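You operate a simulated robot arm through the tools that you are given. There is no shell and no other tool. Be economical: measure what you need, move in short steps, check, and stop when the job is done.

You are at the controls of a simulated robot arm. One attempt, no reset.

JOB
Put things in order on the day bed. At the end: the strip of staples stands where the basin plug stood; the grey cloth marked screen stands on top of the pages headed minutes; the basin plug stands where the new blue cartridge stood; the new blue cartridge stands where the grey cloth marked screen stood; whatever was shut is shut again. Leave all else as you found it, and nothing knocked over.
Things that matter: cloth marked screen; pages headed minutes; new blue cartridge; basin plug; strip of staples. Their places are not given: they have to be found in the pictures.

The check looks at the end state, three seconds after you hand in, the way a careful person would. Anything else that was tipped, shoved, dropped, spilled or broken makes it a failure.

ROBOT AND FRAMES
A 5-joint arm with a two-finger parallel gripper, fixed in place. Base frame: the origin is at the foot of the arm, x ahead of it, y to its left, z up; the work surface is at about z = 0. Readings come in m, degrees, newtons and seconds.
With the tool pointing down near the work surface it reaches from about 0.26 to 0.68 m from the base axis. Its first joint turns from -66.0 to 66.0 degrees. The tool tilts only in the upright plane through the base axis and itself; it spins freely about its own axis. Payload 2.9 kg.
The tool frame sits at the grasp point between the pads (the TCP): z along the fingers, y along the line on which they close. The tips reach 0.03 m beyond it. The gripper opens to 0.11 m. The fingers are 0.02 m wide and 0.01 m thick; the gripper's body (0.048 by 0.112 m) begins 0.055 m behind the TCP.
Orientation is that of the tool frame in the base frame, as a unit quaternion [w, x, y, z]. With the fingers straight down and closing along the base's y, the tool's x points along the base's -x, its y along +y and its z along -z.

CONTROLS
- The arm moves only by the tool nudge_tool. Its argument "moves" is a list that holds one entry, the list of rows, each a list of 7 numbers: the shift along the tool's x, y, z in cm, then the turn, a rotation vector about the tool's x, y, z in degrees, then the closure, from 0 (fully open) to 1 (shut). In form: [[[tx, ty, tz, ax, ay, az, jaw], ...]]. A call has 1 to 8 rows; each row shifts and turns the commanded pose from where the row before left it, along the tool's axes as they then stand. Rows are played at 5 a second. More than 0.05 m and 8.6 degrees between two rows, or a gripper value outside its range, and nothing of the call is played. A pose out of reach is approached as far as the arm can. The call stops where the force on the tool passes 40 N (or 10 N more than at its start, if that is more) or the arm is blocked; 0.2 s more then pass. The fingers move at their own pace (about 0.108 m/s each) and stop on an object; they squeeze with about 35 N. The grip force told is the motor's: it shows also when the fingers shut on nothing. Time passes only in rows, and 0.2 s behind the last, so rows that do not move let the fingers close. The reply holds the time, the measured pose of the TCP, the force on the tool along the base axes, the opening and the grip force, in the units named above and with some noise.
- Cameras (640 x 400 px; columns grow to the right, rows downward): "scene" is fixed at [0.0125, -0.4357, 0.6123]; the picture's right is [0.92, -0.38, 0.00], its down [-0.19, -0.46, -0.87] and it looks along [0.33, 0.80, -0.50] (base axes); focal length 375 px, centre (320, 200). "wrist" rides on the gripper at [-0.036, 0, -0.057] in the tool frame; the picture's right is [0.00, -1.00, 0.00], its down [0.97, 0.00, -0.24] and it looks along [0.24, 0.00, 0.97] (tool axes); focal length 218 px, centre (320, 200).
- grab_frame(camera): a new picture of that camera. The clock stands still meanwhile.
- measure_at(camera, pixels): for up to 12 pixels [column, row] of the newest picture of that camera ("zoom" is the newest enlarged one), the place [x, y, z] in the base frame of the surface seen there, good to about 0.002 m. The clock stands still meanwhile.
- close_up(camera, box): a new picture of the part [left, top, right, bottom] of that camera's present view, enlarged. The clock stands still meanwhile.
- job_done(): hands the job in; it is judged then, once.

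Keep the steps short. Do not move on a guess: measure, check each grasp and each placing, and mend mistakes. In all there are 80 turns and 34 pictures (those below and enlarged ones count). Leave the gripper open and the arm clear of the work at the hand-in unless told otherwise, and finish with a single line.

The tools are called after "Request:" as name(argument=value, ...) on one line, values as JSON. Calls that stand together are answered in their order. nudge_tool: Moves the arm, as the interface text tells. Its arguments: {"type":"object","properties":{"moves":{"type":"array"}},"required":["moves"]} The other tools are called the same way: grab_frame (camera) takes a picture; measure_at (camera, pixels) gives the place of the surface under pixels of a picture; close_up (camera, box) takes an enlarged picture of a part of a camera's view; job_done () hands the job in.

At the start:

```text
time_s: 0.0
ee_pos: [0.2568, 0.2925, 0.2857]
tcp_rot: [0.0, 0.0, 1.0, 0.0]
ft_force: [-0.1, 0.6, 0.0]
grip_width: 0.1098
finger_force: 0.1
```

scene: 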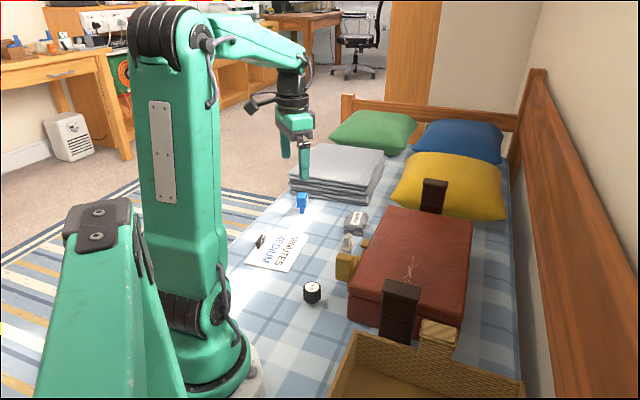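
wrist: 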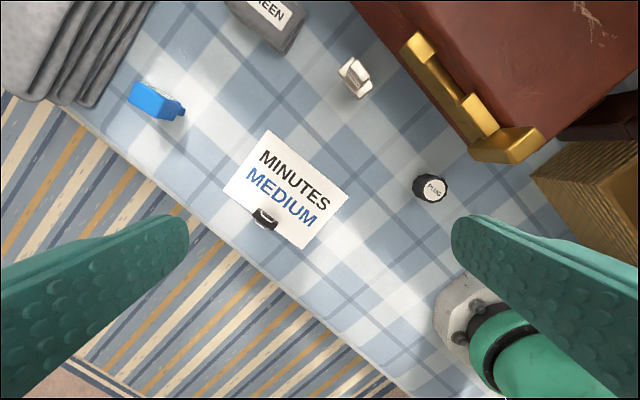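

I see a blue cartridge, a grey cloth labelled "...EEN", a white thing, a black plug, the minutes pages with a black thing on them, and a red case with gold clasps. I'll enlarge both views to identify each of them.

Request:
close_up(camera="scene", box=[230, 170, 390, 310])

Request:
close_up(camera="wrist", box=[100, 0, 500, 250])

Request:
close_up(camera="scene", box=[320, 160, 540, 400])

```text
2.86 times, centred on (310, 240) of scene
```

zoom: 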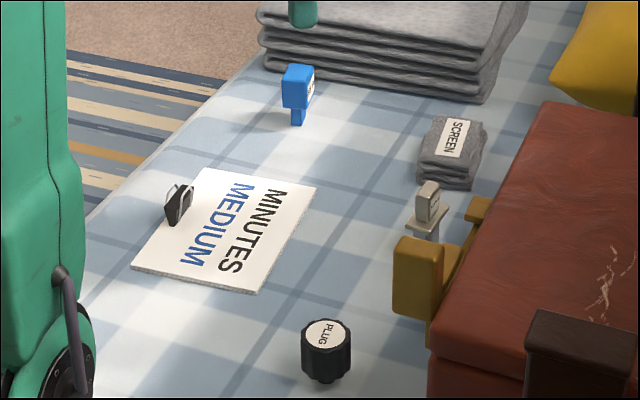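

```text
1.60 times, centred on (300, 125) of wrist
```

zoom: 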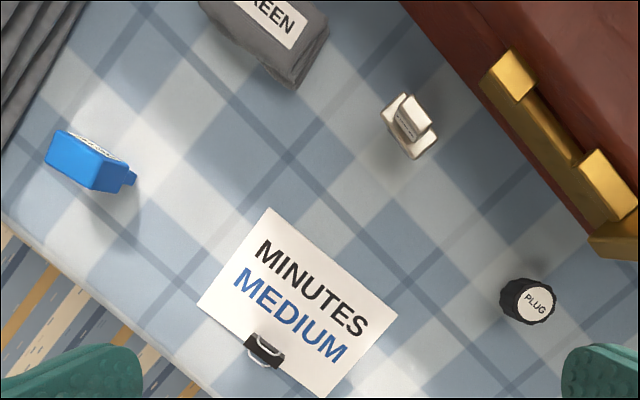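

```text
1.67 times, centred on (430, 280) of scene
```

zoom: 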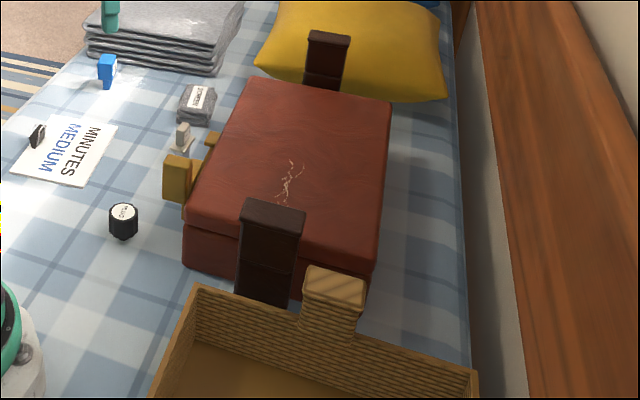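

Now I'll measure the main points in the scene picture: blue cartridge, cloth, white item, plug, pages, black item, case lid, gold handle, dark clasps and basket.

Request:
measure_at(camera="scene", pixels=[[302, 196], [357, 217], [349, 238], [312, 286], [280, 250], [260, 240], [415, 230], [345, 262], [402, 288], [435, 183], [438, 330], [380, 385]])

Request:
measure_at(camera="wrist", pixels=[[150, 100], [265, 20], [354, 70], [436, 190], [270, 130], [349, 191], [303, 249], [224, 191], [265, 218], [420, 45], [505, 145], [480, 50]])

```text
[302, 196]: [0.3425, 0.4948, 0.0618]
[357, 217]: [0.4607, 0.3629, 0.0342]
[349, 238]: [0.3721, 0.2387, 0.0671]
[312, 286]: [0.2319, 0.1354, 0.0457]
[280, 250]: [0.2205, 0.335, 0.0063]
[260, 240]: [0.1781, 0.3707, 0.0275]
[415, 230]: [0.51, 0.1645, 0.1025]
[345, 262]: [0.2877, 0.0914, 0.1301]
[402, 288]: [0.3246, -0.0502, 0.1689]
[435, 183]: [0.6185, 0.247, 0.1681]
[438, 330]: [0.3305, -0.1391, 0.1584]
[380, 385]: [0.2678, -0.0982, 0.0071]
```

```text
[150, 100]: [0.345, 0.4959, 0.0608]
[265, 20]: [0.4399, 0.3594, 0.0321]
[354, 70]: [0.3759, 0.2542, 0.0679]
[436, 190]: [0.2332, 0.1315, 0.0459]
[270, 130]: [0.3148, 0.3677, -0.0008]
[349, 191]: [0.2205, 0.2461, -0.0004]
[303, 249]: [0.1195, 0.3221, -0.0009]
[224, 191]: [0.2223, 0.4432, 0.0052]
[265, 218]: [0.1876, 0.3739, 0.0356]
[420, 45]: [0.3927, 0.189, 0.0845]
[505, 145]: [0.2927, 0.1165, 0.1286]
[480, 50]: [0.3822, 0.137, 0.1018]
```

Before planning I need to look from above at the case, the white item and the labels. I'll move the hand high to about (0.42, 0.25, 0.30).

Request:
nudge_tool(moves=[[[-4, -1, -0.5, 0, 0, 0, 0], [-4, -1, -0.5, 0, 0, 0, 0], [-4, -1, -0.5, 0, 0, 0, 0], [-4, -1, -0.5, 0, 0, 0, 0]]])

Request:
grab_frame(camera="wrist")

```text
time_s: 1.0
ee_pos: [0.4162, 0.2506, 0.306]
tcp_rot: [0.0, 0.0, 1.0, 0.001]
ft_force: [-1.1, -0.4, 0.0]
grip_width: 0.1102
finger_force: 0.0
```

```text
28 pictures are left
```

wrist: 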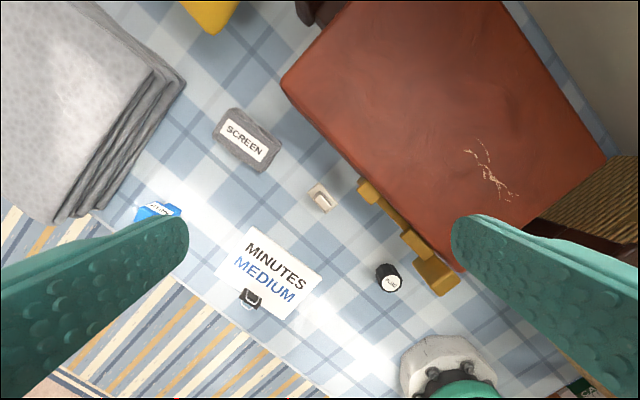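

The lid and its gold and dark fittings need a closer look, so I'll enlarge the wrist view there and also the scene view.

Request:
close_up(camera="wrist", box=[270, 120, 480, 310])

Request:
close_up(camera="scene", box=[325, 200, 485, 360])

```text
2.11 times, centred on (375, 215) of wrist
```

zoom: 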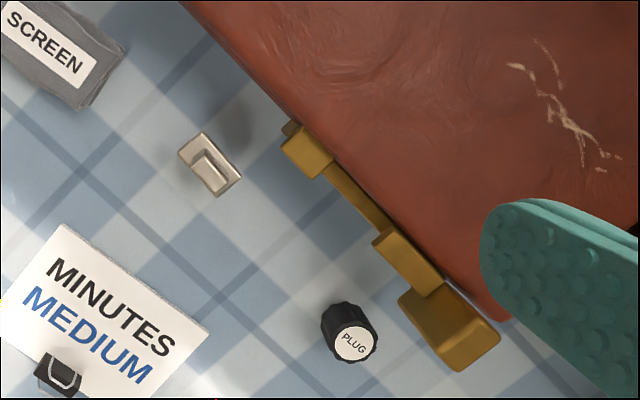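

```text
2.50 times, centred on (405, 280) of scene
```

zoom: 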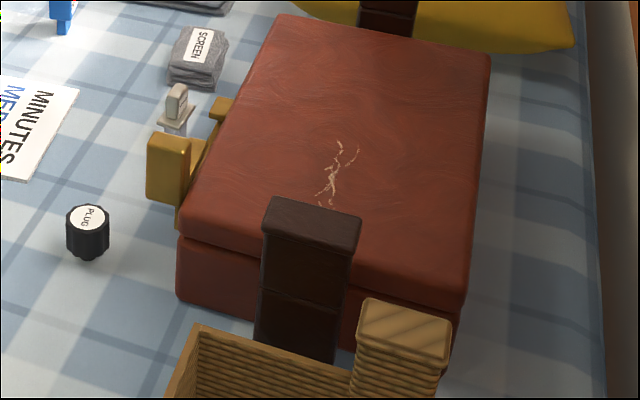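

The white item has small text on it, and so do the blue item and the black clip. I'll descend a little towards those for a sharper look, but first I'll measure the gold and dark fittings from the last zoom (scene) and the wrist frame.

Request:
measure_at(camera="zoom", pixels=[[190, 140], [155, 170], [220, 103], [205, 145], [180, 215], [315, 215], [305, 270], [300, 320], [200, 250], [215, 225], [400, 315], [420, 285]])

Request:
measure_at(camera="wrist", pixels=[[368, 190], [390, 212], [408, 235], [420, 250], [430, 268], [450, 282], [365, 183], [400, 222], [470, 180], [282, 82], [360, 5], [600, 155]])

Request:
close_up(camera="wrist", box=[300, 175, 348, 215])

```text
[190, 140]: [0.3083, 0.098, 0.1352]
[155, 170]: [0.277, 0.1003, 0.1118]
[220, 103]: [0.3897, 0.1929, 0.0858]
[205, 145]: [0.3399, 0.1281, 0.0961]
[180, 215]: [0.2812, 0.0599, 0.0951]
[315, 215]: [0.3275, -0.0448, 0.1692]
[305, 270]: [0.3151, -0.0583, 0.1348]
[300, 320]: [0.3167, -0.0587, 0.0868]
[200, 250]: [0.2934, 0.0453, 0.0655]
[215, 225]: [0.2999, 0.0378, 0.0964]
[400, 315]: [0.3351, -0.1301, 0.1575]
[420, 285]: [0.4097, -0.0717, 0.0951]
```

```text
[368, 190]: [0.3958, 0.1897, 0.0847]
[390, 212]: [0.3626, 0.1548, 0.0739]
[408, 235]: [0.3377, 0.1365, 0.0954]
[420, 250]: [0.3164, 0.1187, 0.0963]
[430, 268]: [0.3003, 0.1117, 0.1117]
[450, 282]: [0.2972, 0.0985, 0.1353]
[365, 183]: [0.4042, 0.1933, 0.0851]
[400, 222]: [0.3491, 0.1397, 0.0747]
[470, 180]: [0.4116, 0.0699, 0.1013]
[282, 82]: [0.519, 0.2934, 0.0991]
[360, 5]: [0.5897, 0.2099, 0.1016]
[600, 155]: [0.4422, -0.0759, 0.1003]
```

```text
10.00 times, centred on (324, 195) of wrist
```

zoom: 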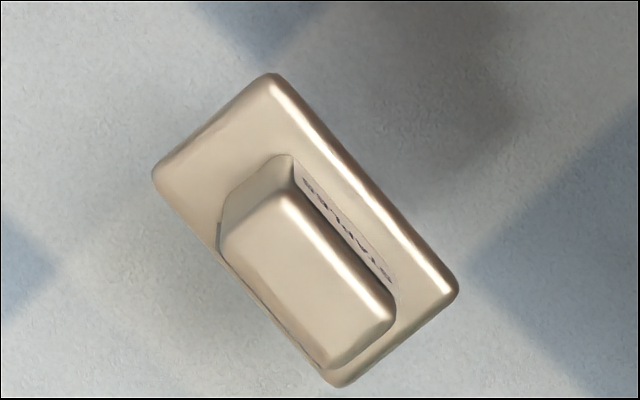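

The white item's label seems to read "STAPLES", so that is the strip of staples. I'll check the blue item's label and the staples label from the fixed camera.

Request:
close_up(camera="scene", box=[286, 182, 322, 218])

Request:
close_up(camera="scene", box=[330, 205, 380, 255])

Request:
close_up(camera="wrist", box=[130, 195, 190, 230])

```text
11.11 times, centred on (304, 200) of scene
```

zoom: 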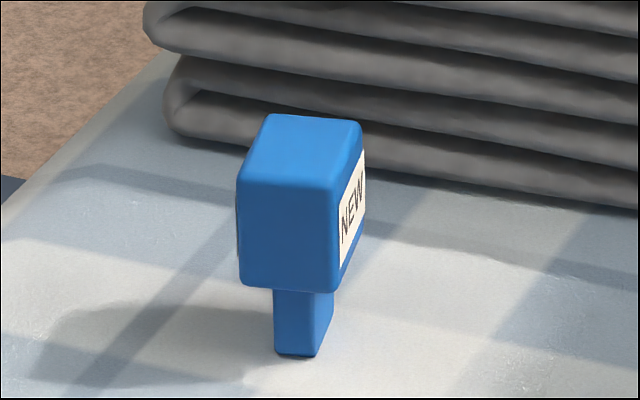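

```text
8.00 times, centred on (355, 230) of scene
```

zoom: 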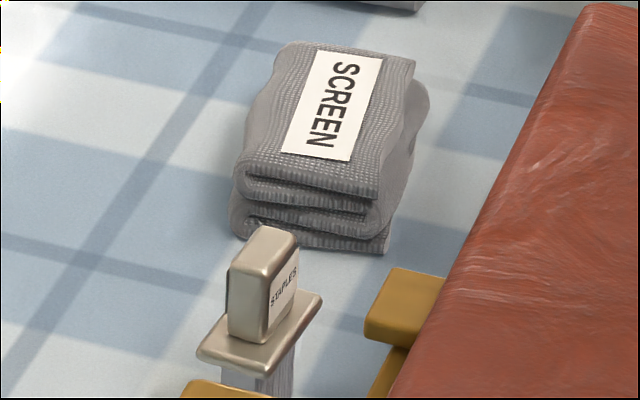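

```text
10.67 times, centred on (160, 212) of wrist
```

zoom: 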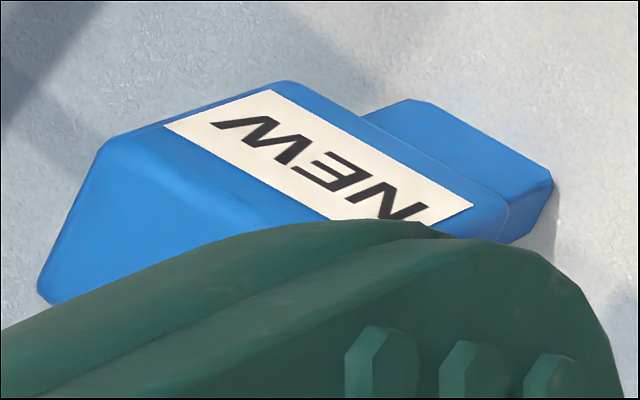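

All five are found in the open: NEW cartridge, SCREEN cloth, STAPLES strip, PLUG and MINUTES pages. The case can stay shut. Cloth goes first, so I'll measure its outline, plus the staples, plug and pages with the clip.

Request:
close_up(camera="wrist", box=[200, 95, 296, 185])

Request:
measure_at(camera="wrist", pixels=[[244, 140], [249, 230], [320, 266], [289, 318], [216, 276], [251, 295], [240, 296], [263, 300], [388, 265], [394, 284], [400, 275], [377, 277]])

```text
4.44 times, centred on (248, 140) of wrist
```

zoom: 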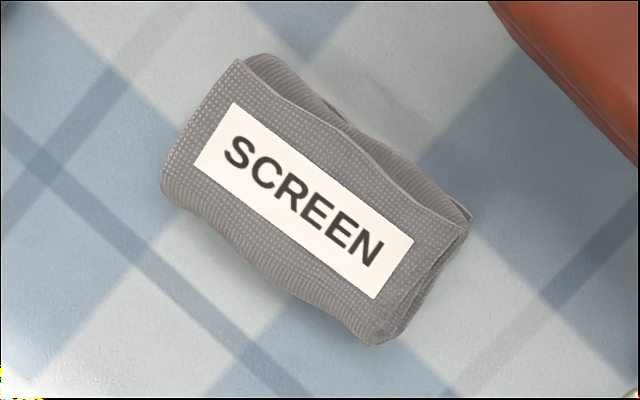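

```text
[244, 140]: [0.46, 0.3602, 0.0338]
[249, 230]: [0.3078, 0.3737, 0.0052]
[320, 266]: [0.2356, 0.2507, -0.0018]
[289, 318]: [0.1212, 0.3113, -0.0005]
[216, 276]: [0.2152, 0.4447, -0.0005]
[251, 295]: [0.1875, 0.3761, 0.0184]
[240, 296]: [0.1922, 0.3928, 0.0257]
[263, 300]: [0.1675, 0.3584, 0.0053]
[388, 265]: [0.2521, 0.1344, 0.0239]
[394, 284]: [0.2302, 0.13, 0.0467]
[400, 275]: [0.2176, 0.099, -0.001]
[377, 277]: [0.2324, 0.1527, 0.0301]
```

Request:
measure_at(camera="zoom", pixels=[[238, 66], [456, 232], [166, 185], [375, 338], [305, 200], [350, 135], [250, 255], [230, 110], [412, 240], [195, 160], [374, 296], [200, 126]])

```text
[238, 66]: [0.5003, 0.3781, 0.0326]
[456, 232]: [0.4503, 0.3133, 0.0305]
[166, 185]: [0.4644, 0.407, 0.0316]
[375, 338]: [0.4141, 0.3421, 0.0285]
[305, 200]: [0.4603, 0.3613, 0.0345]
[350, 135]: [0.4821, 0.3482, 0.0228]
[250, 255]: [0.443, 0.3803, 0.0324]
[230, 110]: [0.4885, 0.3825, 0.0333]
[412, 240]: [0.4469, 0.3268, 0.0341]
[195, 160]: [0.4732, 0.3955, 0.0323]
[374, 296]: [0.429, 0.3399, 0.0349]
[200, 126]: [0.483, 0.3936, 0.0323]
```

Cloth centre is about (0.457, 0.360), top at z 0.034, long axis 52° from x, about 0.05 wide. I'll move above it at a safe height, then spin so the jaws close across its width.

Request:
nudge_tool(moves=[[[-1.02, 2.74, 3, 0, 0, 0, 0], [-1.02, 2.74, 3, 0, 0, 0, 0], [-1.02, 2.74, 3, 0, 0, 0, 0], [-1.02, 2.74, 3, 0, 0, 0, 0]]])

Request:
nudge_tool(moves=[[[0, 0, 0, 0, 0, -7.5, 0], [0, 0, 0, 0, 0, -7.5, 0], [0, 0, 0, 0, 0, -7.5, 0], [0, 0, 0, 0, 0, -7.5, 0], [0, 0, 0, 0, 0, -7.5, 0], [0, 0, 0, 0, 0, -7.5, 0], [0, 0, 0, 0, 0, -7.4, 0], [0, 0, 0, 0, 0, 0, 0]]])

Request:
grab_frame(camera="wrist")

```text
time_s: 2.0
ee_pos: [0.4572, 0.3635, 0.1884]
tcp_rot: [0.0, 0.0, 1.0, 0.0]
ft_force: [0.5, -0.1, -0.3]
grip_width: 0.1101
finger_force: 0.1
```

```text
time_s: 3.8
ee_pos: [0.4571, 0.3619, 0.1862]
tcp_rot: [0.0, -0.442, 0.897, 0.0]
ft_force: [-1.0, 0.6, 0.2]
grip_width: 0.11
finger_force: 0.2
```

```text
20 pictures are left
```

wrist: 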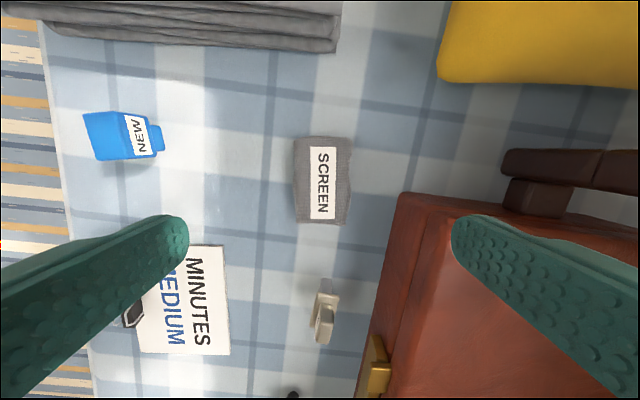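

The jaws are square to the cloth and centred on it. Case edge is about 9 cm from the centre, so the fingers clear it. I'll go down to z≈0.035 with the jaws part open.

Request:
nudge_tool(moves=[[[0, 0, 4, 0, 0, 0, 0.2], [0, 0, 4, 0, 0, 0, 0.2], [0, 0, 4, 0, 0, 0, 0.2], [0, 0, 3.1, 0, 0, 0, 0.2], [0, 0, 0, 0, 0, 0, 0.2]]])

Request:
nudge_tool(moves=[[[0, 0, 0, 0, 0, 0, 0.5], [0, 0, 0, 0, 0, 0, 0.7], [0, 0, 0, 0, 0, 0, 0.9], [0, 0, 0, 0, 0, 0, 1], [0, 0, 0, 0, 0, 0, 1]]])

```text
time_s: 5.0
ee_pos: [0.4578, 0.3615, 0.0333]
tcp_rot: [0.0, -0.442, 0.897, -0.001]
ft_force: [-0.3, 0.4, -0.4]
grip_width: 0.088
finger_force: 0.0
```

```text
time_s: 6.2
ee_pos: [0.4576, 0.361, 0.0344]
tcp_rot: [0.0, -0.442, 0.897, 0.0]
ft_force: [0.4, -0.1, 0.2]
grip_width: 0.0611
finger_force: 34.8
```

The grip holds at 0.061 m wide and 35 N. I'll lift 13 cm and look.

Request:
nudge_tool(moves=[[[0, 0, -3, 0, 0, 0, 1], [0, 0, -5, 0, 0, 0, 1], [0, 0, -5, 0, 0, 0, 1], [0, 0, 0, 0, 0, 0, 1]]])

Request:
grab_frame(camera="wrist")

```text
time_s: 7.2
ee_pos: [0.4589, 0.3622, 0.161]
tcp_rot: [0.0, -0.442, 0.897, 0.0]
ft_force: [0.8, 0.3, -0.7]
grip_width: 0.061
finger_force: 34.6
```

```text
19 pictures are left
```

wrist: 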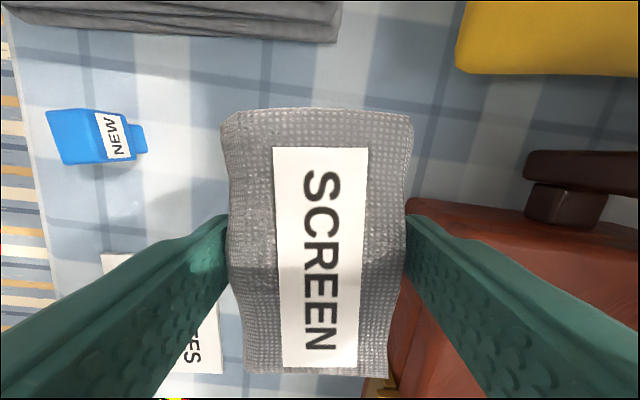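

The cloth is held level. Next I need the exact outline of the pages and clip to choose a clear spot, so I'll enlarge the scene view there.

Request:
close_up(camera="scene", box=[240, 220, 310, 280])

```text
6.67 times, centred on (275, 250) of scene
```

zoom: 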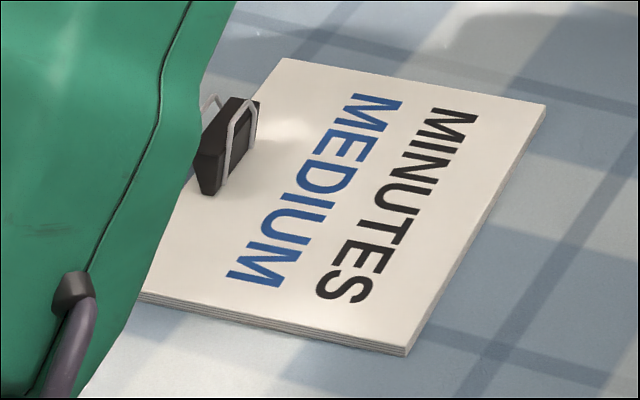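

Request:
measure_at(camera="zoom", pixels=[[285, 62], [540, 108], [405, 342], [155, 292], [210, 185], [240, 140], [252, 103], [235, 105], [215, 150], [265, 110], [228, 192], [400, 200]])

```text
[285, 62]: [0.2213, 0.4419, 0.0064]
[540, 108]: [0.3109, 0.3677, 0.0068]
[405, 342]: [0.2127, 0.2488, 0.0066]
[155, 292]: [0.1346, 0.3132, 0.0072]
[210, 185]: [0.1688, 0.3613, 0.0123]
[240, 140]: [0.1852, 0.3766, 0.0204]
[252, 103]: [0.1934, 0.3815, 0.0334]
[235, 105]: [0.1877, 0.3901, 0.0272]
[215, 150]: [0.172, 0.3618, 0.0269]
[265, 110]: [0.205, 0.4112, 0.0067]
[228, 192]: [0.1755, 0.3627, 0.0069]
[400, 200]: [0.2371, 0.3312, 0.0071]
```

The clip's near face is 4.2 cm from the pages' centre, toward the outer edge. I'll set the cloth 2 cm to the other side of centre, at about (0.233, 0.331). That keeps it fully on the pages and leaves room for the finger. Moving there now at height.

Request:
nudge_tool(moves=[[[3.24, 3.21, 0, 0, 0, 0, 1], [3.24, 3.21, 0, 0, 0, 0, 1], [3.24, 3.21, 0, 0, 0, 0, 1], [3.24, 3.21, 0, 0, 0, 0, 1], [3.24, 3.21, 0, 0, 0, 0, 1], [0, 0, 3, 0, 0, 0, 1], [0, 0, 0, 0, 0, 0, 1]]])

Request:
grab_frame(camera="scene")

```text
time_s: 8.8
ee_pos: [0.2336, 0.3326, 0.1351]
tcp_rot: [0.0, -0.442, 0.897, 0.0]
ft_force: [-0.1, -0.5, -0.4]
grip_width: 0.0612
finger_force: 34.9
```

```text
17 pictures are left
```

scene: 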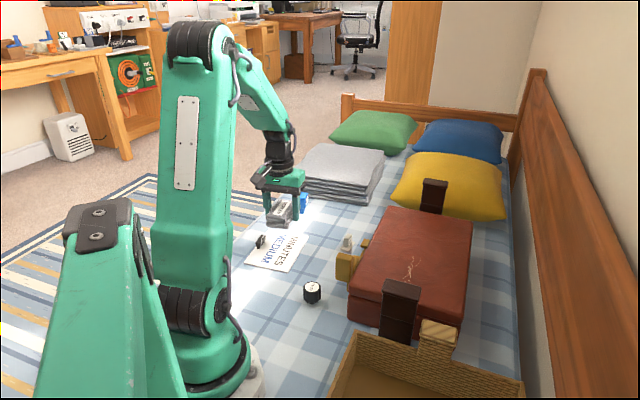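

Above the pages now. The cloth was gripped at z 0.034 on the bed, so on the pages (7 mm thick) contact comes at about z 0.042. Lowering gently.

Request:
nudge_tool(moves=[[[0, 0, 4, 0, 0, 0, 1], [0, 0, 3, 0, 0, 0, 1], [0, 0, 1.6, 0, 0, 0, 1], [0, 0, 0.4, 0, 0, 0, 1], [0, 0, 0, 0, 0, 0, 1]]])

```text
time_s: 10.0
ee_pos: [0.2317, 0.3325, 0.0444]
tcp_rot: [0.0, -0.441, 0.897, 0.001]
ft_force: [-0.5, 0.1, 1.0]
grip_width: 0.0611
finger_force: 35.0
```

Near contact at 0.0444. I'll go down another 2 mm and then open only a little (to about 0.077 m) because of the clip.

Request:
nudge_tool(moves=[[[0, 0, 0.2, 0, 0, 0, 1], [0, 0, 0, 0, 0, 0, 1], [0, 0, 0, 0, 0, 0, 0.32], [0, 0, 0, 0, 0, 0, 0.32], [0, 0, -2, 0, 0, 0, 0.32], [0, 0, -4, 0, 0, 0, 0.32], [0, 0, -5, 0, 0, 0, 0.32], [0, 0, -3, 0, 0, 0, 0.32]]])

Request:
grab_frame(camera="wrist")

```text
time_s: 11.8
ee_pos: [0.2314, 0.3316, 0.1835]
tcp_rot: [0.0, -0.441, 0.897, 0.0]
ft_force: [0.7, 0.5, -0.2]
grip_width: 0.0748
finger_force: 0.1
```

```text
16 pictures are left
```

wrist: 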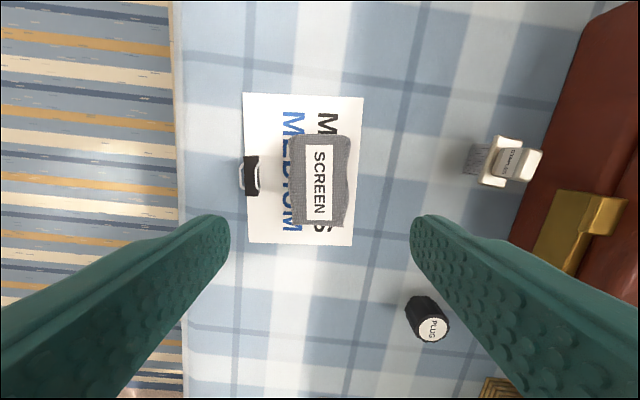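

The cloth lies flat on the pages, and the clip hasn't moved. Next is the blue cartridge: I'll move above it at height and measure.

Request:
nudge_tool(moves=[[[-4.8, 0.25, 0, 0, 0, 0, 0], [-4.8, 0.25, 0, 0, 0, 0, 0], [-4.8, 0.25, 0, 0, 0, 0, 0], [-4.8, 0.25, 0, 0, 0, 0, 0], [0, 0, 0, 0, 0, 0, 0]]])

Request:
close_up(camera="wrist", box=[220, 90, 420, 290])

```text
time_s: 13.0
ee_pos: [0.3388, 0.4903, 0.1833]
tcp_rot: [-0.001, -0.442, 0.897, -0.001]
ft_force: [-0.6, -0.1, 0.8]
grip_width: 0.1099
finger_force: 0.1
```

```text
2.00 times, centred on (320, 190) of wrist
```

zoom: 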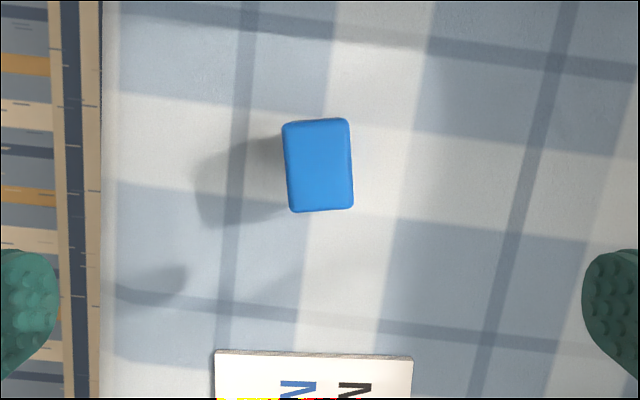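

Request:
measure_at(camera="zoom", pixels=[[290, 128], [345, 123], [349, 203], [295, 207], [318, 165], [318, 122], [320, 206], [287, 168], [349, 163]])

```text
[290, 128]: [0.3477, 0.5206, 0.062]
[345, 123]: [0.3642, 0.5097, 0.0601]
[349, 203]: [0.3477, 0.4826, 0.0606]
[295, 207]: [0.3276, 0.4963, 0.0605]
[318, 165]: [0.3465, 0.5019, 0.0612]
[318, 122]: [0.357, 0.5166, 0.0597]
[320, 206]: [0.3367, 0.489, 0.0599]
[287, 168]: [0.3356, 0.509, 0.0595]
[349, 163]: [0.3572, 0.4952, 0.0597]
```

Blue head centre is (0.347, 0.502), top z 0.061, about 0.026 wide, turned about 4.5° further than the tool. I'll align, narrow the jaws to about 0.066 and go down to z 0.042.

Request:
nudge_tool(moves=[[[-1.44, 0.1, 0, 0, 0, 0, 0.4], [0, 0, 0, 0, 0, -4.5, 0.4], [0, 0, 4, 0, 0, 0, 0.4], [0, 0, 4, 0, 0, 0, 0.4], [0, 0, 0, 0, 0, 0, 0.4]]])

Request:
grab_frame(camera="wrist")

```text
time_s: 14.2
ee_pos: [0.3503, 0.504, 0.1034]
tcp_rot: [0.001, -0.477, 0.879, -0.001]
ft_force: [0.2, -1.4, 0.1]
grip_width: 0.0658
finger_force: 0.1
```

```text
14 pictures are left
```

wrist: 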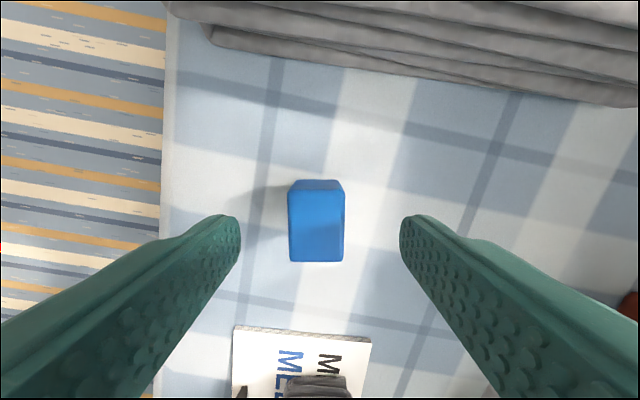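

Aligned and centred (columns 288–346). Descending 6 cm, then closing.

Request:
nudge_tool(moves=[[[0, 0, 3.1, 0, 0, 0, 0.4], [0, 0, 3, 0, 0, 0, 0.4], [0, 0, 0, 0, 0, 0, 0.4], [0, 0, 0, 0, 0, 0, 0.6], [0, 0, 0, 0, 0, 0, 0.7], [0, 0, 0, 0, 0, 0, 0.8], [0, 0, 0, 0, 0, 0, 1], [0, 0, 0, 0, 0, 0, 1]]])

```text
time_s: 16.0
ee_pos: [0.3514, 0.5029, 0.0422]
tcp_rot: [0.0, -0.477, 0.879, 0.0]
ft_force: [-0.1, -0.9, 0.2]
grip_width: 0.0271
finger_force: 35.2
```

Gripped at 0.027 m. I'll lift 10 cm and carry it over the cloth's old place at (0.458, 0.361).

Request:
nudge_tool(moves=[[[0, 0, -5, 0, 0, 0, 1], [0, 0, -5, 0, 0, 0, 1], [1.53, -4.17, 0, 0, 0, 0, 1], [1.53, -4.17, 0, 0, 0, 0, 1], [1.53, -4.17, 0, 0, 0, 0, 1], [1.53, -4.17, 0, 0, 0, 0, 1], [0, 0, 0, 0, 0, 0, 1]]])

Request:
grab_frame(camera="wrist")

```text
time_s: 17.6
ee_pos: [0.458, 0.3611, 0.1379]
tcp_rot: [-0.001, -0.477, 0.879, 0.0]
ft_force: [0.2, 0.4, -1.0]
grip_width: 0.0275
finger_force: 35.0
```

```text
13 pictures are left
```

wrist: 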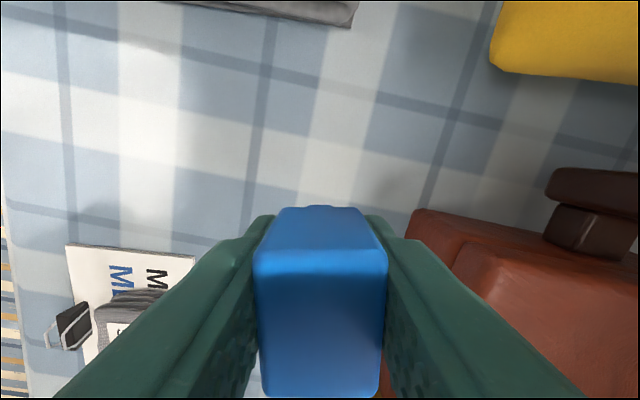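

Held upright. Lowering to about z 0.043.

Request:
nudge_tool(moves=[[[0, 0, 4.5, 0, 0, 0, 1], [0, 0, 4, 0, 0, 0, 1], [0, 0, 1, 0, 0, 0, 1], [0, 0, 0.2, 0, 0, 0, 1], [0, 0, 0, 0, 0, 0, 1]]])

```text
time_s: 18.8
ee_pos: [0.4561, 0.3614, 0.0442]
tcp_rot: [0.0, -0.476, 0.879, 0.0]
ft_force: [-0.4, -0.2, -1.3]
grip_width: 0.0274
finger_force: 35.0
```

Still no contact at 0.0442. Easing down in 1 mm steps.

Request:
nudge_tool(moves=[[[0, 0, 0.1, 0, 0, 0, 1], [0, 0, 0.1, 0, 0, 0, 1], [0, 0, 0.08, 0, 0, 0, 1], [0, 0, 0, 0, 0, 0, 1]]])

```text
time_s: 19.8
ee_pos: [0.4557, 0.3598, 0.042]
tcp_rot: [0.001, -0.476, 0.879, -0.001]
ft_force: [0.3, -0.1, -1.5]
grip_width: 0.027
finger_force: 35.1
```

Request:
nudge_tool(moves=[[[0, 0, 0.1, 0, 0, 0, 1], [0, 0, 0, 0, 0, 0, 1]]])

```text
time_s: 20.4
ee_pos: [0.4558, 0.3598, 0.0412]
tcp_rot: [0.002, -0.476, 0.879, 0.0]
ft_force: [-1.9, -2.7, 7.8]
grip_width: 0.0271
finger_force: 35.5
```

The upward force of 7.8 N means it touches the bed. I'll open gently to about 0.066 and rise.

Request:
nudge_tool(moves=[[[0, 0, 0, 0, 0, 0, 0.68], [0, 0, 0, 0, 0, 0, 0.5], [0, 0, 0, 0, 0, 0, 0.4], [0, 0, 0, 0, 0, 0, 0.4], [0, 0, -3, 0, 0, 0, 0.4], [0, 0, -4, 0, 0, 0, 0.4], [0, 0, -5, 0, 0, 0, 0.4], [0, 0, 0, 0, 0, 0, 0.4]]])

Request:
grab_frame(camera="wrist")

```text
time_s: 22.2
ee_pos: [0.4551, 0.3613, 0.1621]
tcp_rot: [-0.001, -0.477, 0.879, 0.0]
ft_force: [-1.1, -1.0, -0.4]
grip_width: 0.066
finger_force: 0.2
```

```text
12 pictures are left
```

wrist: 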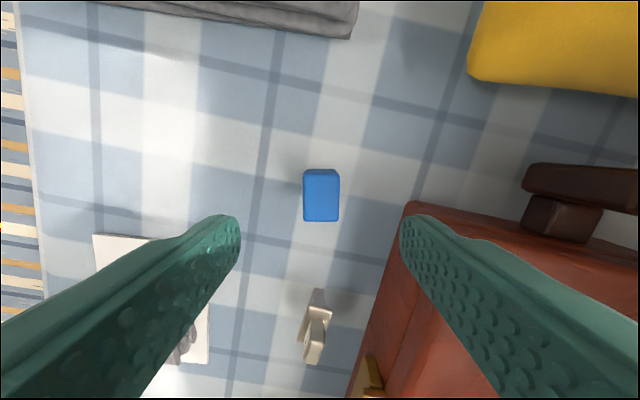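

The cartridge stands upright in the cloth's old place. Next is the plug at about (0.232, 0.133). The gold block on the case lies about 5 cm beyond it, so the jaws must close parallel to the case edge, camera side away from the case. I'll move over at height, then spin.

Request:
nudge_tool(moves=[[[4.4, 0.89, -1, 0, 0, 0, 0.3], [4.4, 0.89, -1, 0, 0, 0, 0.3], [4.4, 0.89, -1, 0, 0, 0, 0.3], [4.4, 0.89, -1, 0, 0, 0, 0.3], [4.4, 0.89, 0, 0, 0, 0, 0.3], [4.4, 0.89, 0, 0, 0, 0, 0.3], [4.4, 0.89, 0, 0, 0, 0, 0.3]]])

Request:
nudge_tool(moves=[[[0, 0, 0, 0, 0, -8.5, 0.3], [0, 0, 0, 0, 0, -8.5, 0.3], [0, 0, 0, 0, 0, -8.5, 0.3], [0, 0, 0, 0, 0, -8.5, 0.3], [0, 0, 0, 0, 0, -8.5, 0.3], [0, 0, 0, 0, 0, -8.5, 0.3], [0, 0, 0, 0, 0, -8.5, 0.3], [0, 0, 0, 0, 0, -8.5, 0.3]]])

Request:
nudge_tool(moves=[[[0, 0, 0, 0, 0, -8.5, 0.3], [0, 0, 0, 0, 0, 0, 0.3]]])

Request:
grab_frame(camera="wrist")

```text
time_s: 23.8
ee_pos: [0.2333, 0.1371, 0.2026]
tcp_rot: [0.0, -0.476, 0.879, 0.0]
ft_force: [-0.7, -0.9, -0.6]
grip_width: 0.0768
finger_force: 0.0
```

```text
time_s: 25.6
ee_pos: [0.2344, 0.1358, 0.2016]
tcp_rot: [0.0, 0.887, -0.462, 0.0]
ft_force: [0.1, -0.1, 1.5]
grip_width: 0.077
finger_force: 0.1
```

```text
time_s: 26.2
ee_pos: [0.2354, 0.1364, 0.2018]
tcp_rot: [0.001, 0.919, -0.395, 0.0]
ft_force: [0.4, 0.0, -0.1]
grip_width: 0.0774
finger_force: 0.1
```

```text
11 pictures are left
```

wrist: 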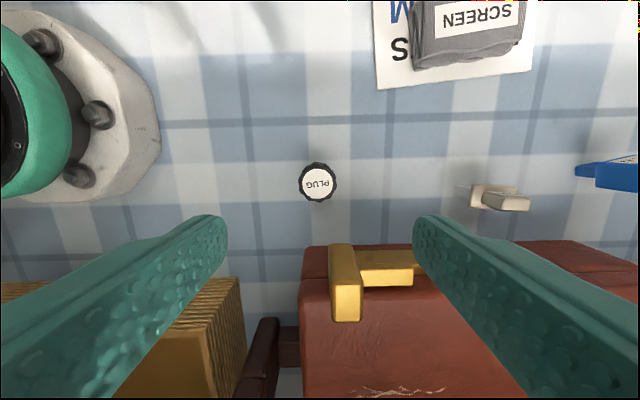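

Clear view. I'll measure the plug top and rim, gold block edges, staples, and base collar clearance.

Request:
measure_at(camera="wrist", pixels=[[318, 182], [303, 182], [334, 182], [318, 167], [318, 196], [335, 246], [355, 247], [347, 300], [505, 203], [478, 192], [487, 198], [150, 140]])

```text
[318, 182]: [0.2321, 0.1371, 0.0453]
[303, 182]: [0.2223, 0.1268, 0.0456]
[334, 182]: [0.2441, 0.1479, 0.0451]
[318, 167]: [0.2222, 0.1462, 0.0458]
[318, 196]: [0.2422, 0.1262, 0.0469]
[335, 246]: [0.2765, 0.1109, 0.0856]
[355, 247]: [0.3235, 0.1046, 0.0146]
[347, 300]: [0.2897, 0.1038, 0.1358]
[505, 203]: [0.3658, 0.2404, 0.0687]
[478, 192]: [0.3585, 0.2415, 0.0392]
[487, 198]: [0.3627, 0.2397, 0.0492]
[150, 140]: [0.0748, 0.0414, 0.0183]
```

Plug centre is (0.2325, 0.137), top z 0.046. The gold face is 5 cm away and the gripper body reaches only 2.4 cm that way, so it clears. Going down to z≈0.036 with jaws 0.077 open.

Request:
nudge_tool(moves=[[[-0.2, 0.15, 4.5, 0, 0, 0, 0.3], [0, 0, 4.5, 0, 0, 0, 0.3], [0, 0, 4, 0, 0, 0, 0.3], [0, 0, 3.5, 0, 0, 0, 0.3], [0, 0, 0, 0, 0, 0, 0.3]]])

Request:
nudge_tool(moves=[[[0, 0, 0, 0, 0, 0, 0.5], [0, 0, 0, 0, 0, 0, 0.62], [0, 0, 0, 0, 0, 0, 0.7], [0, 0, 0, 0, 0, 0, 1], [0, 0, 0, 0, 0, 0, 1]]])

```text
time_s: 27.4
ee_pos: [0.2307, 0.1354, 0.0358]
tcp_rot: [0.001, 0.918, -0.396, 0.0]
ft_force: [0.6, -0.3, 0.3]
grip_width: 0.077
finger_force: 0.1
```

```text
time_s: 28.6
ee_pos: [0.2299, 0.1366, 0.0349]
tcp_rot: [0.0, 0.918, -0.396, 0.0]
ft_force: [-0.2, 0.1, 0.3]
grip_width: 0.0366
finger_force: 35.0
```

Plug gripped at 0.037 m. I'll lift 15 cm, then carry it to the cartridge's old place at (0.350, 0.503).

Request:
nudge_tool(moves=[[[0, 0, -3, 0, 0, 0, 1], [0, 0, -4, 0, 0, 0, 1], [0, 0, -4, 0, 0, 0, 1], [0, 0, -4, 0, 0, 0, 1], [0, 0, 0, 0, 0, 0, 1]]])

Request:
nudge_tool(moves=[[[-2.29, -4.24, 0, 0, 0, 0, 1], [-2.29, -4.24, 0, 0, 0, 0, 1], [-2.29, -4.24, 0, 0, 0, 0, 1], [-2.29, -4.24, 0, 0, 0, 0, 1], [-2.29, -4.24, 0, 0, 0, 0, 1], [-2.29, -4.24, 0, 0, 0, 0, 1], [-2.29, -4.24, 0, 0, 0, 0, 1], [-2.29, -4.24, 0, 0, 0, 0, 1]]])

Request:
grab_frame(camera="wrist")

```text
time_s: 29.8
ee_pos: [0.2303, 0.1352, 0.1851]
tcp_rot: [0.0, 0.918, -0.396, 0.0]
ft_force: [0.2, -0.2, 0.2]
grip_width: 0.0364
finger_force: 34.3
```

```text
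time_s: 31.6
ee_pos: [0.3531, 0.5029, 0.1844]
tcp_rot: [0.001, 0.918, -0.396, 0.0]
ft_force: [0.4, 0.3, 0.6]
grip_width: 0.0365
finger_force: 34.7
```

```text
10 pictures are left
```

wrist: 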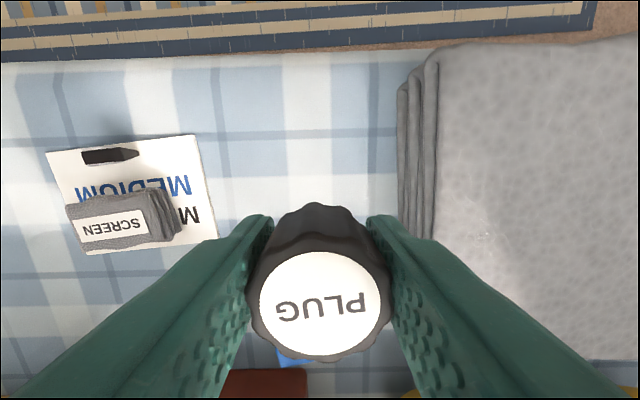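

The grey stack is on the right, so I'll measure how near and how high it is before descending.

Request:
measure_at(camera="wrist", pixels=[[404, 150], [404, 220], [440, 150], [440, 220], [460, 250], [520, 200]])

```text
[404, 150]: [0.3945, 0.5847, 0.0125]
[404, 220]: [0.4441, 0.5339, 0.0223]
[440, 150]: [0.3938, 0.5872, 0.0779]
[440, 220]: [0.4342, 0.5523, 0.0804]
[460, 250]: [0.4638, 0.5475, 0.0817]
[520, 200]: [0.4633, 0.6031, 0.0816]
```

Stack is 8.7 cm away and the gripper extends 5.6 cm, so it clears. Lowering to just above contact.

Request:
nudge_tool(moves=[[[0.1, 0.15, 4.5, 0, 0, 0, 1], [0, 0, 4.5, 0, 0, 0, 1], [0, 0, 4, 0, 0, 0, 1], [0, 0, 1.5, 0, 0, 0, 1], [0, 0, 0.2, 0, 0, 0, 1], [0, 0, 0, 0, 0, 0, 1]]])

Request:
nudge_tool(moves=[[[0, 0, 0.1, 0, 0, 0, 1], [0, 0, 0.1, 0, 0, 0, 1], [0, 0, 0, 0, 0, 0, 1]]])

```text
time_s: 33.0
ee_pos: [0.352, 0.5008, 0.0389]
tcp_rot: [0.0, 0.918, -0.396, 0.0]
ft_force: [-0.1, 0.8, -0.2]
grip_width: 0.0366
finger_force: 34.6
```

```text
time_s: 33.8
ee_pos: [0.3521, 0.4995, 0.0355]
tcp_rot: [0.0, 0.918, -0.396, -0.001]
ft_force: [-0.1, -0.5, -0.5]
grip_width: 0.0366
finger_force: 35.2
```

Request:
nudge_tool(moves=[[[0, 0, 0.1, 0, 0, 0, 1], [0, 0, 0, 0, 0, 0, 1]]])

```text
time_s: 34.4
ee_pos: [0.3536, 0.5, 0.0361]
tcp_rot: [0.0, 0.919, -0.395, 0.0]
ft_force: [-0.3, 0.1, -1.7]
grip_width: 0.0368
finger_force: 34.8
```

No contact yet, so another 1 mm.

Request:
nudge_tool(moves=[[[0, 0, 0.1, 0, 0, 0, 1], [0, 0, 0, 0, 0, 0, 1]]])

```text
time_s: 35.0
ee_pos: [0.3526, 0.5, 0.0366]
tcp_rot: [0.0, 0.918, -0.396, 0.0]
ft_force: [-3.5, -3.9, 7.5]
grip_width: 0.0365
finger_force: 35.0
```

Contact at 7.5 N. I'll open to about 0.066 and rise.

Request:
nudge_tool(moves=[[[0, 0, 0, 0, 0, 0, 0.6], [0, 0, 0, 0, 0, 0, 0.45], [0, 0, 0, 0, 0, 0, 0.4], [0, 0, 0, 0, 0, 0, 0.4], [0, 0, -3, 0, 0, 0, 0.4], [0, 0, -4, 0, 0, 0, 0.4], [0, 0, -4, 0, 0, 0, 0.4], [0, 0, -4, 0, 0, 0, 0.4]]])

Request:
grab_frame(camera="wrist")

```text
time_s: 36.8
ee_pos: [0.354, 0.5013, 0.1866]
tcp_rot: [0.0, 0.919, -0.395, -0.001]
ft_force: [-0.2, -0.9, 0.6]
grip_width: 0.0661
finger_force: 0.0
```

```text
9 pictures are left
```

wrist: 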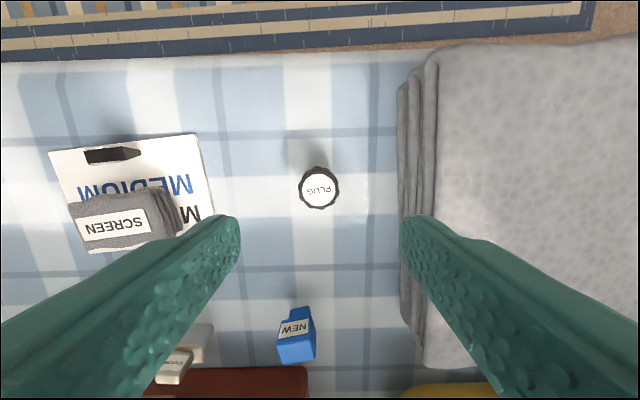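

The plug stands upright in the cartridge's old place. Next the staples: gripping them by their ends with this same tool yaw keeps clear of the gold block both here and at the drop. Moving above them to look.

Request:
nudge_tool(moves=[[[3.27, 2.8, 0, 0, 0, 0, 0.3], [3.27, 2.8, 0, 0, 0, 0, 0.3], [3.27, 2.8, 0, 0, 0, 0, 0.3], [3.27, 2.8, 0, 0, 0, 0, 0.3], [3.27, 2.8, 0, 0, 0, 0, 0.3], [3.27, 2.8, 0, 0, 0, 0, 0.3], [0, 0, 0, 0, 0, 0, 0.3]]])

Request:
close_up(camera="wrist", box=[250, 130, 390, 240])

```text
time_s: 38.4
ee_pos: [0.3657, 0.243, 0.1865]
tcp_rot: [0.0, 0.918, -0.396, 0.0]
ft_force: [0.3, 0.6, -0.7]
grip_width: 0.0769
finger_force: 0.0
```

```text
3.64 times, centred on (320, 185) of wrist
```

zoom: 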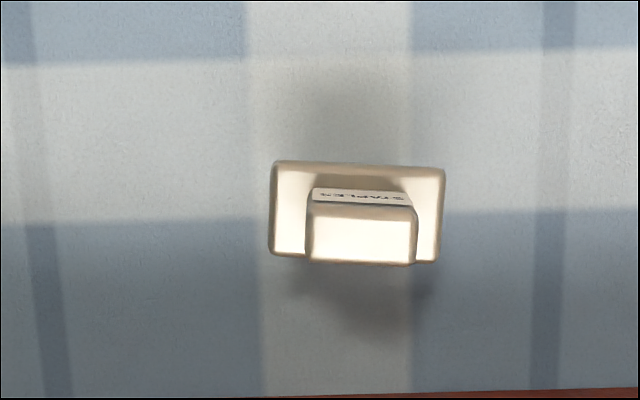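

Request:
measure_at(camera="zoom", pixels=[[360, 233], [312, 215], [410, 218], [312, 255], [410, 255], [277, 170], [438, 178], [275, 245], [430, 255], [288, 210], [430, 215], [360, 172]])

Request:
close_up(camera="scene", box=[330, 225, 366, 261])

```text
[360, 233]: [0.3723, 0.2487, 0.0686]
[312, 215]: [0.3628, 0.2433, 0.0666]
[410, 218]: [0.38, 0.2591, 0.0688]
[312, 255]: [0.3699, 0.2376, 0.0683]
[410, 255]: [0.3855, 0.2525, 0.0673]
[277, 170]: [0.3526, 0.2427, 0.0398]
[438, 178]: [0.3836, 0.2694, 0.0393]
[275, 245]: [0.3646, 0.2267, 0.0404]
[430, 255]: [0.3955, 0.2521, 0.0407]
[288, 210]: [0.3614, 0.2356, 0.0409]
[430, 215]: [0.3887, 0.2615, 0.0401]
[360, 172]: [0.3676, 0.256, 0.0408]
```

```text
11.11 times, centred on (348, 243) of scene
```

zoom: 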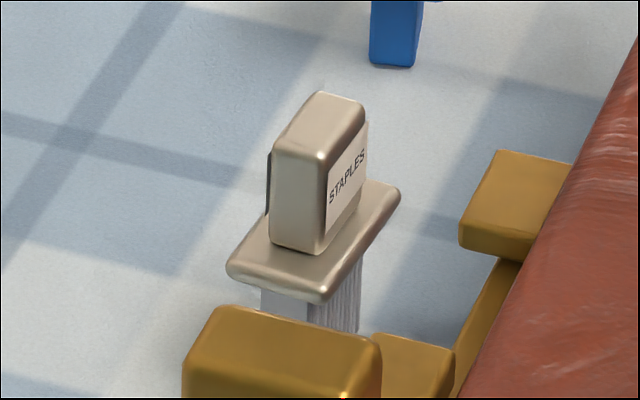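

The staples' plate is about 0.042 by 0.024 m with its top at z 0.040, centred at (0.374, 0.248). A narrow block sits above it and a stem below. I'll grip the plate by its ends at TCP z≈0.038, after shifting and turning 1.5°, stopping first at z≈0.10 to check.

Request:
nudge_tool(moves=[[[0.24, -0.93, 0, 0, 0, 1.5, 0.3], [0, 0, 4.2, 0, 0, 0, 0.3], [0, 0, 4.2, 0, 0, 0, 0.3], [0, 0, 0, 0, 0, 0, 0.3]]])

Request:
grab_frame(camera="wrist")

```text
time_s: 39.4
ee_pos: [0.371, 0.2487, 0.1001]
tcp_rot: [-0.001, 0.913, -0.408, 0.0]
ft_force: [-0.3, -0.6, -0.1]
grip_width: 0.0769
finger_force: 0.1
```

```text
6 pictures are left
```

wrist: 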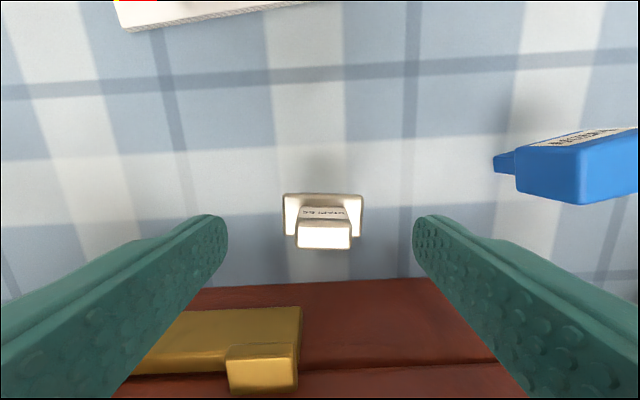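

Centred between the fingers, with the gold latch and case about 6 cm off. Descending 6.2 cm and closing gradually.

Request:
nudge_tool(moves=[[[0.15, 0, 3.2, 0, 0, 0, 0.3], [0, 0, 3, 0, 0, 0, 0.3], [0, 0, 0, 0, 0, 0, 0.3], [0, 0, 0, 0, 0, 0, 0.45], [0, 0, 0, 0, 0, 0, 0.55], [0, 0, 0, 0, 0, 0, 0.65], [0, 0, 0, 0, 0, 0, 1], [0, 0, 0, 0, 0, 0, 1]]])

```text
time_s: 41.2
ee_pos: [0.3728, 0.2472, 0.038]
tcp_rot: [0.0, 0.913, -0.407, 0.0]
ft_force: [1.0, -0.3, 0.5]
grip_width: 0.0447
finger_force: 35.4
```

Gripped by the plate at 0.045 m. Lifting 15 cm and checking that it hangs level.

Request:
nudge_tool(moves=[[[0, 0, -3, 0, 0, 0, 1], [0, 0, -4, 0, 0, 0, 1], [0, 0, -4, 0, 0, 0, 1], [0, 0, -4, 0, 0, 0, 1], [0, 0, 0, 0, 0, 0, 1]]])

Request:
grab_frame(camera="wrist")

```text
time_s: 42.4
ee_pos: [0.377, 0.2476, 0.1895]
tcp_rot: [0.0, 0.913, -0.408, 0.002]
ft_force: [0.1, -0.1, -0.5]
grip_width: 0.0448
finger_force: 34.3
```

```text
5 pictures are left
```

wrist: 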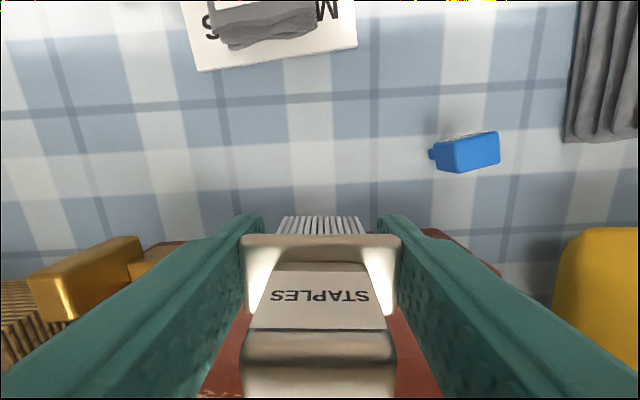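

It hangs level: the plate's far edge is at row 235, as expected. Carrying it along the case edge at z≈0.19 to the plug's old place (0.2315, 0.1365).

Request:
nudge_tool(moves=[[[-0.32, 4.51, 0, 0, 0, 0, 1], [-0.32, 4.51, 0, 0, 0, 0, 1], [-0.32, 4.51, 0, 0, 0, 0, 1], [-0.32, 4.51, 0, 0, 0, 0, 1], [0, 0, 0, 0, 0, 0, 1]]])

```text
time_s: 43.6
ee_pos: [0.2322, 0.1379, 0.1907]
tcp_rot: [0.0, 0.913, -0.407, 0.001]
ft_force: [0.2, 0.0, 0.5]
grip_width: 0.0453
finger_force: 34.9
```

On target. Lowering to just above contact (contact is expected at z≈0.038).

Request:
nudge_tool(moves=[[[0, 0, 4.5, 0, 0, 0, 1], [0, 0, 4.5, 0, 0, 0, 1], [0, 0, 4, 0, 0, 0, 1], [0, 0, 1.7, 0, 0, 0, 1], [0, 0, 0.2, 0, 0, 0, 1], [0, 0, 0, 0, 0, 0, 1]]])

Request:
nudge_tool(moves=[[[0, 0, 0.1, 0, 0, 0, 1], [0, 0, 0, 0, 0, 0, 1]]])

```text
time_s: 45.0
ee_pos: [0.2316, 0.1371, 0.0408]
tcp_rot: [0.0, 0.913, -0.408, 0.0]
ft_force: [0.4, 0.0, 0.4]
grip_width: 0.0449
finger_force: 35.3
```

```text
time_s: 45.6
ee_pos: [0.2334, 0.1346, 0.0398]
tcp_rot: [-0.001, 0.913, -0.408, 0.0]
ft_force: [-1.0, 0.2, -1.1]
grip_width: 0.0448
finger_force: 35.1
```

Request:
nudge_tool(moves=[[[0, 0, 0.1, 0, 0, 0, 1], [0, 0, 0, 0, 0, 0, 1]]])

```text
time_s: 46.2
ee_pos: [0.2318, 0.1367, 0.0387]
tcp_rot: [0.0, 0.913, -0.408, 0.0]
ft_force: [-0.8, 0.3, -0.6]
grip_width: 0.0449
finger_force: 34.4
```

Still hanging, so 1 mm more.

Request:
nudge_tool(moves=[[[0, 0, 0.1, 0, 0, 0, 1], [0, 0, 0, 0, 0, 0, 1]]])

```text
time_s: 46.8
ee_pos: [0.2331, 0.1348, 0.0372]
tcp_rot: [0.0, 0.913, -0.408, 0.0]
ft_force: [-5.2, 2.0, 18.5]
grip_width: 0.0452
finger_force: 35.4
```

Firm contact at 18.5 N. I'll back off half a millimetre, open slowly and rise.

Request:
nudge_tool(moves=[[[0, 0, -0.05, 0, 0, 0, 1], [0, 0, 0, 0, 0, 0, 0.53], [0, 0, 0, 0, 0, 0, 0.4], [0, 0, 0, 0, 0, 0, 0.3], [0, 0, -3, 0, 0, 0, 0.3], [0, 0, -4, 0, 0, 0, 0.3], [0, 0, -4, 0, 0, 0, 0.3], [0, 0, -4.5, 0, 0, 0, 0.3]]])

Request:
grab_frame(camera="wrist")

```text
time_s: 48.6
ee_pos: [0.2304, 0.1358, 0.1922]
tcp_rot: [0.0, 0.913, -0.407, 0.0]
ft_force: [-0.3, -0.2, -0.5]
grip_width: 0.077
finger_force: 0.1
```

```text
4 pictures are left
```

wrist: 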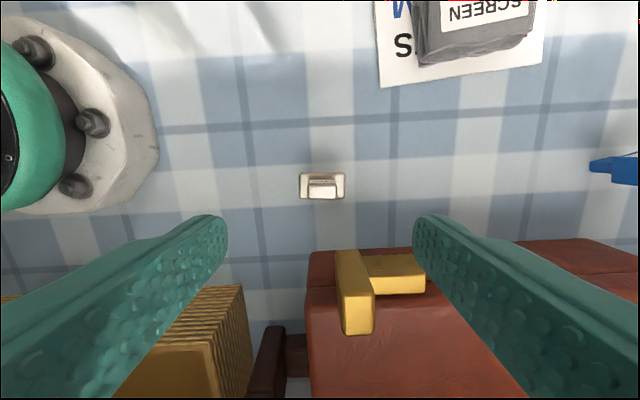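

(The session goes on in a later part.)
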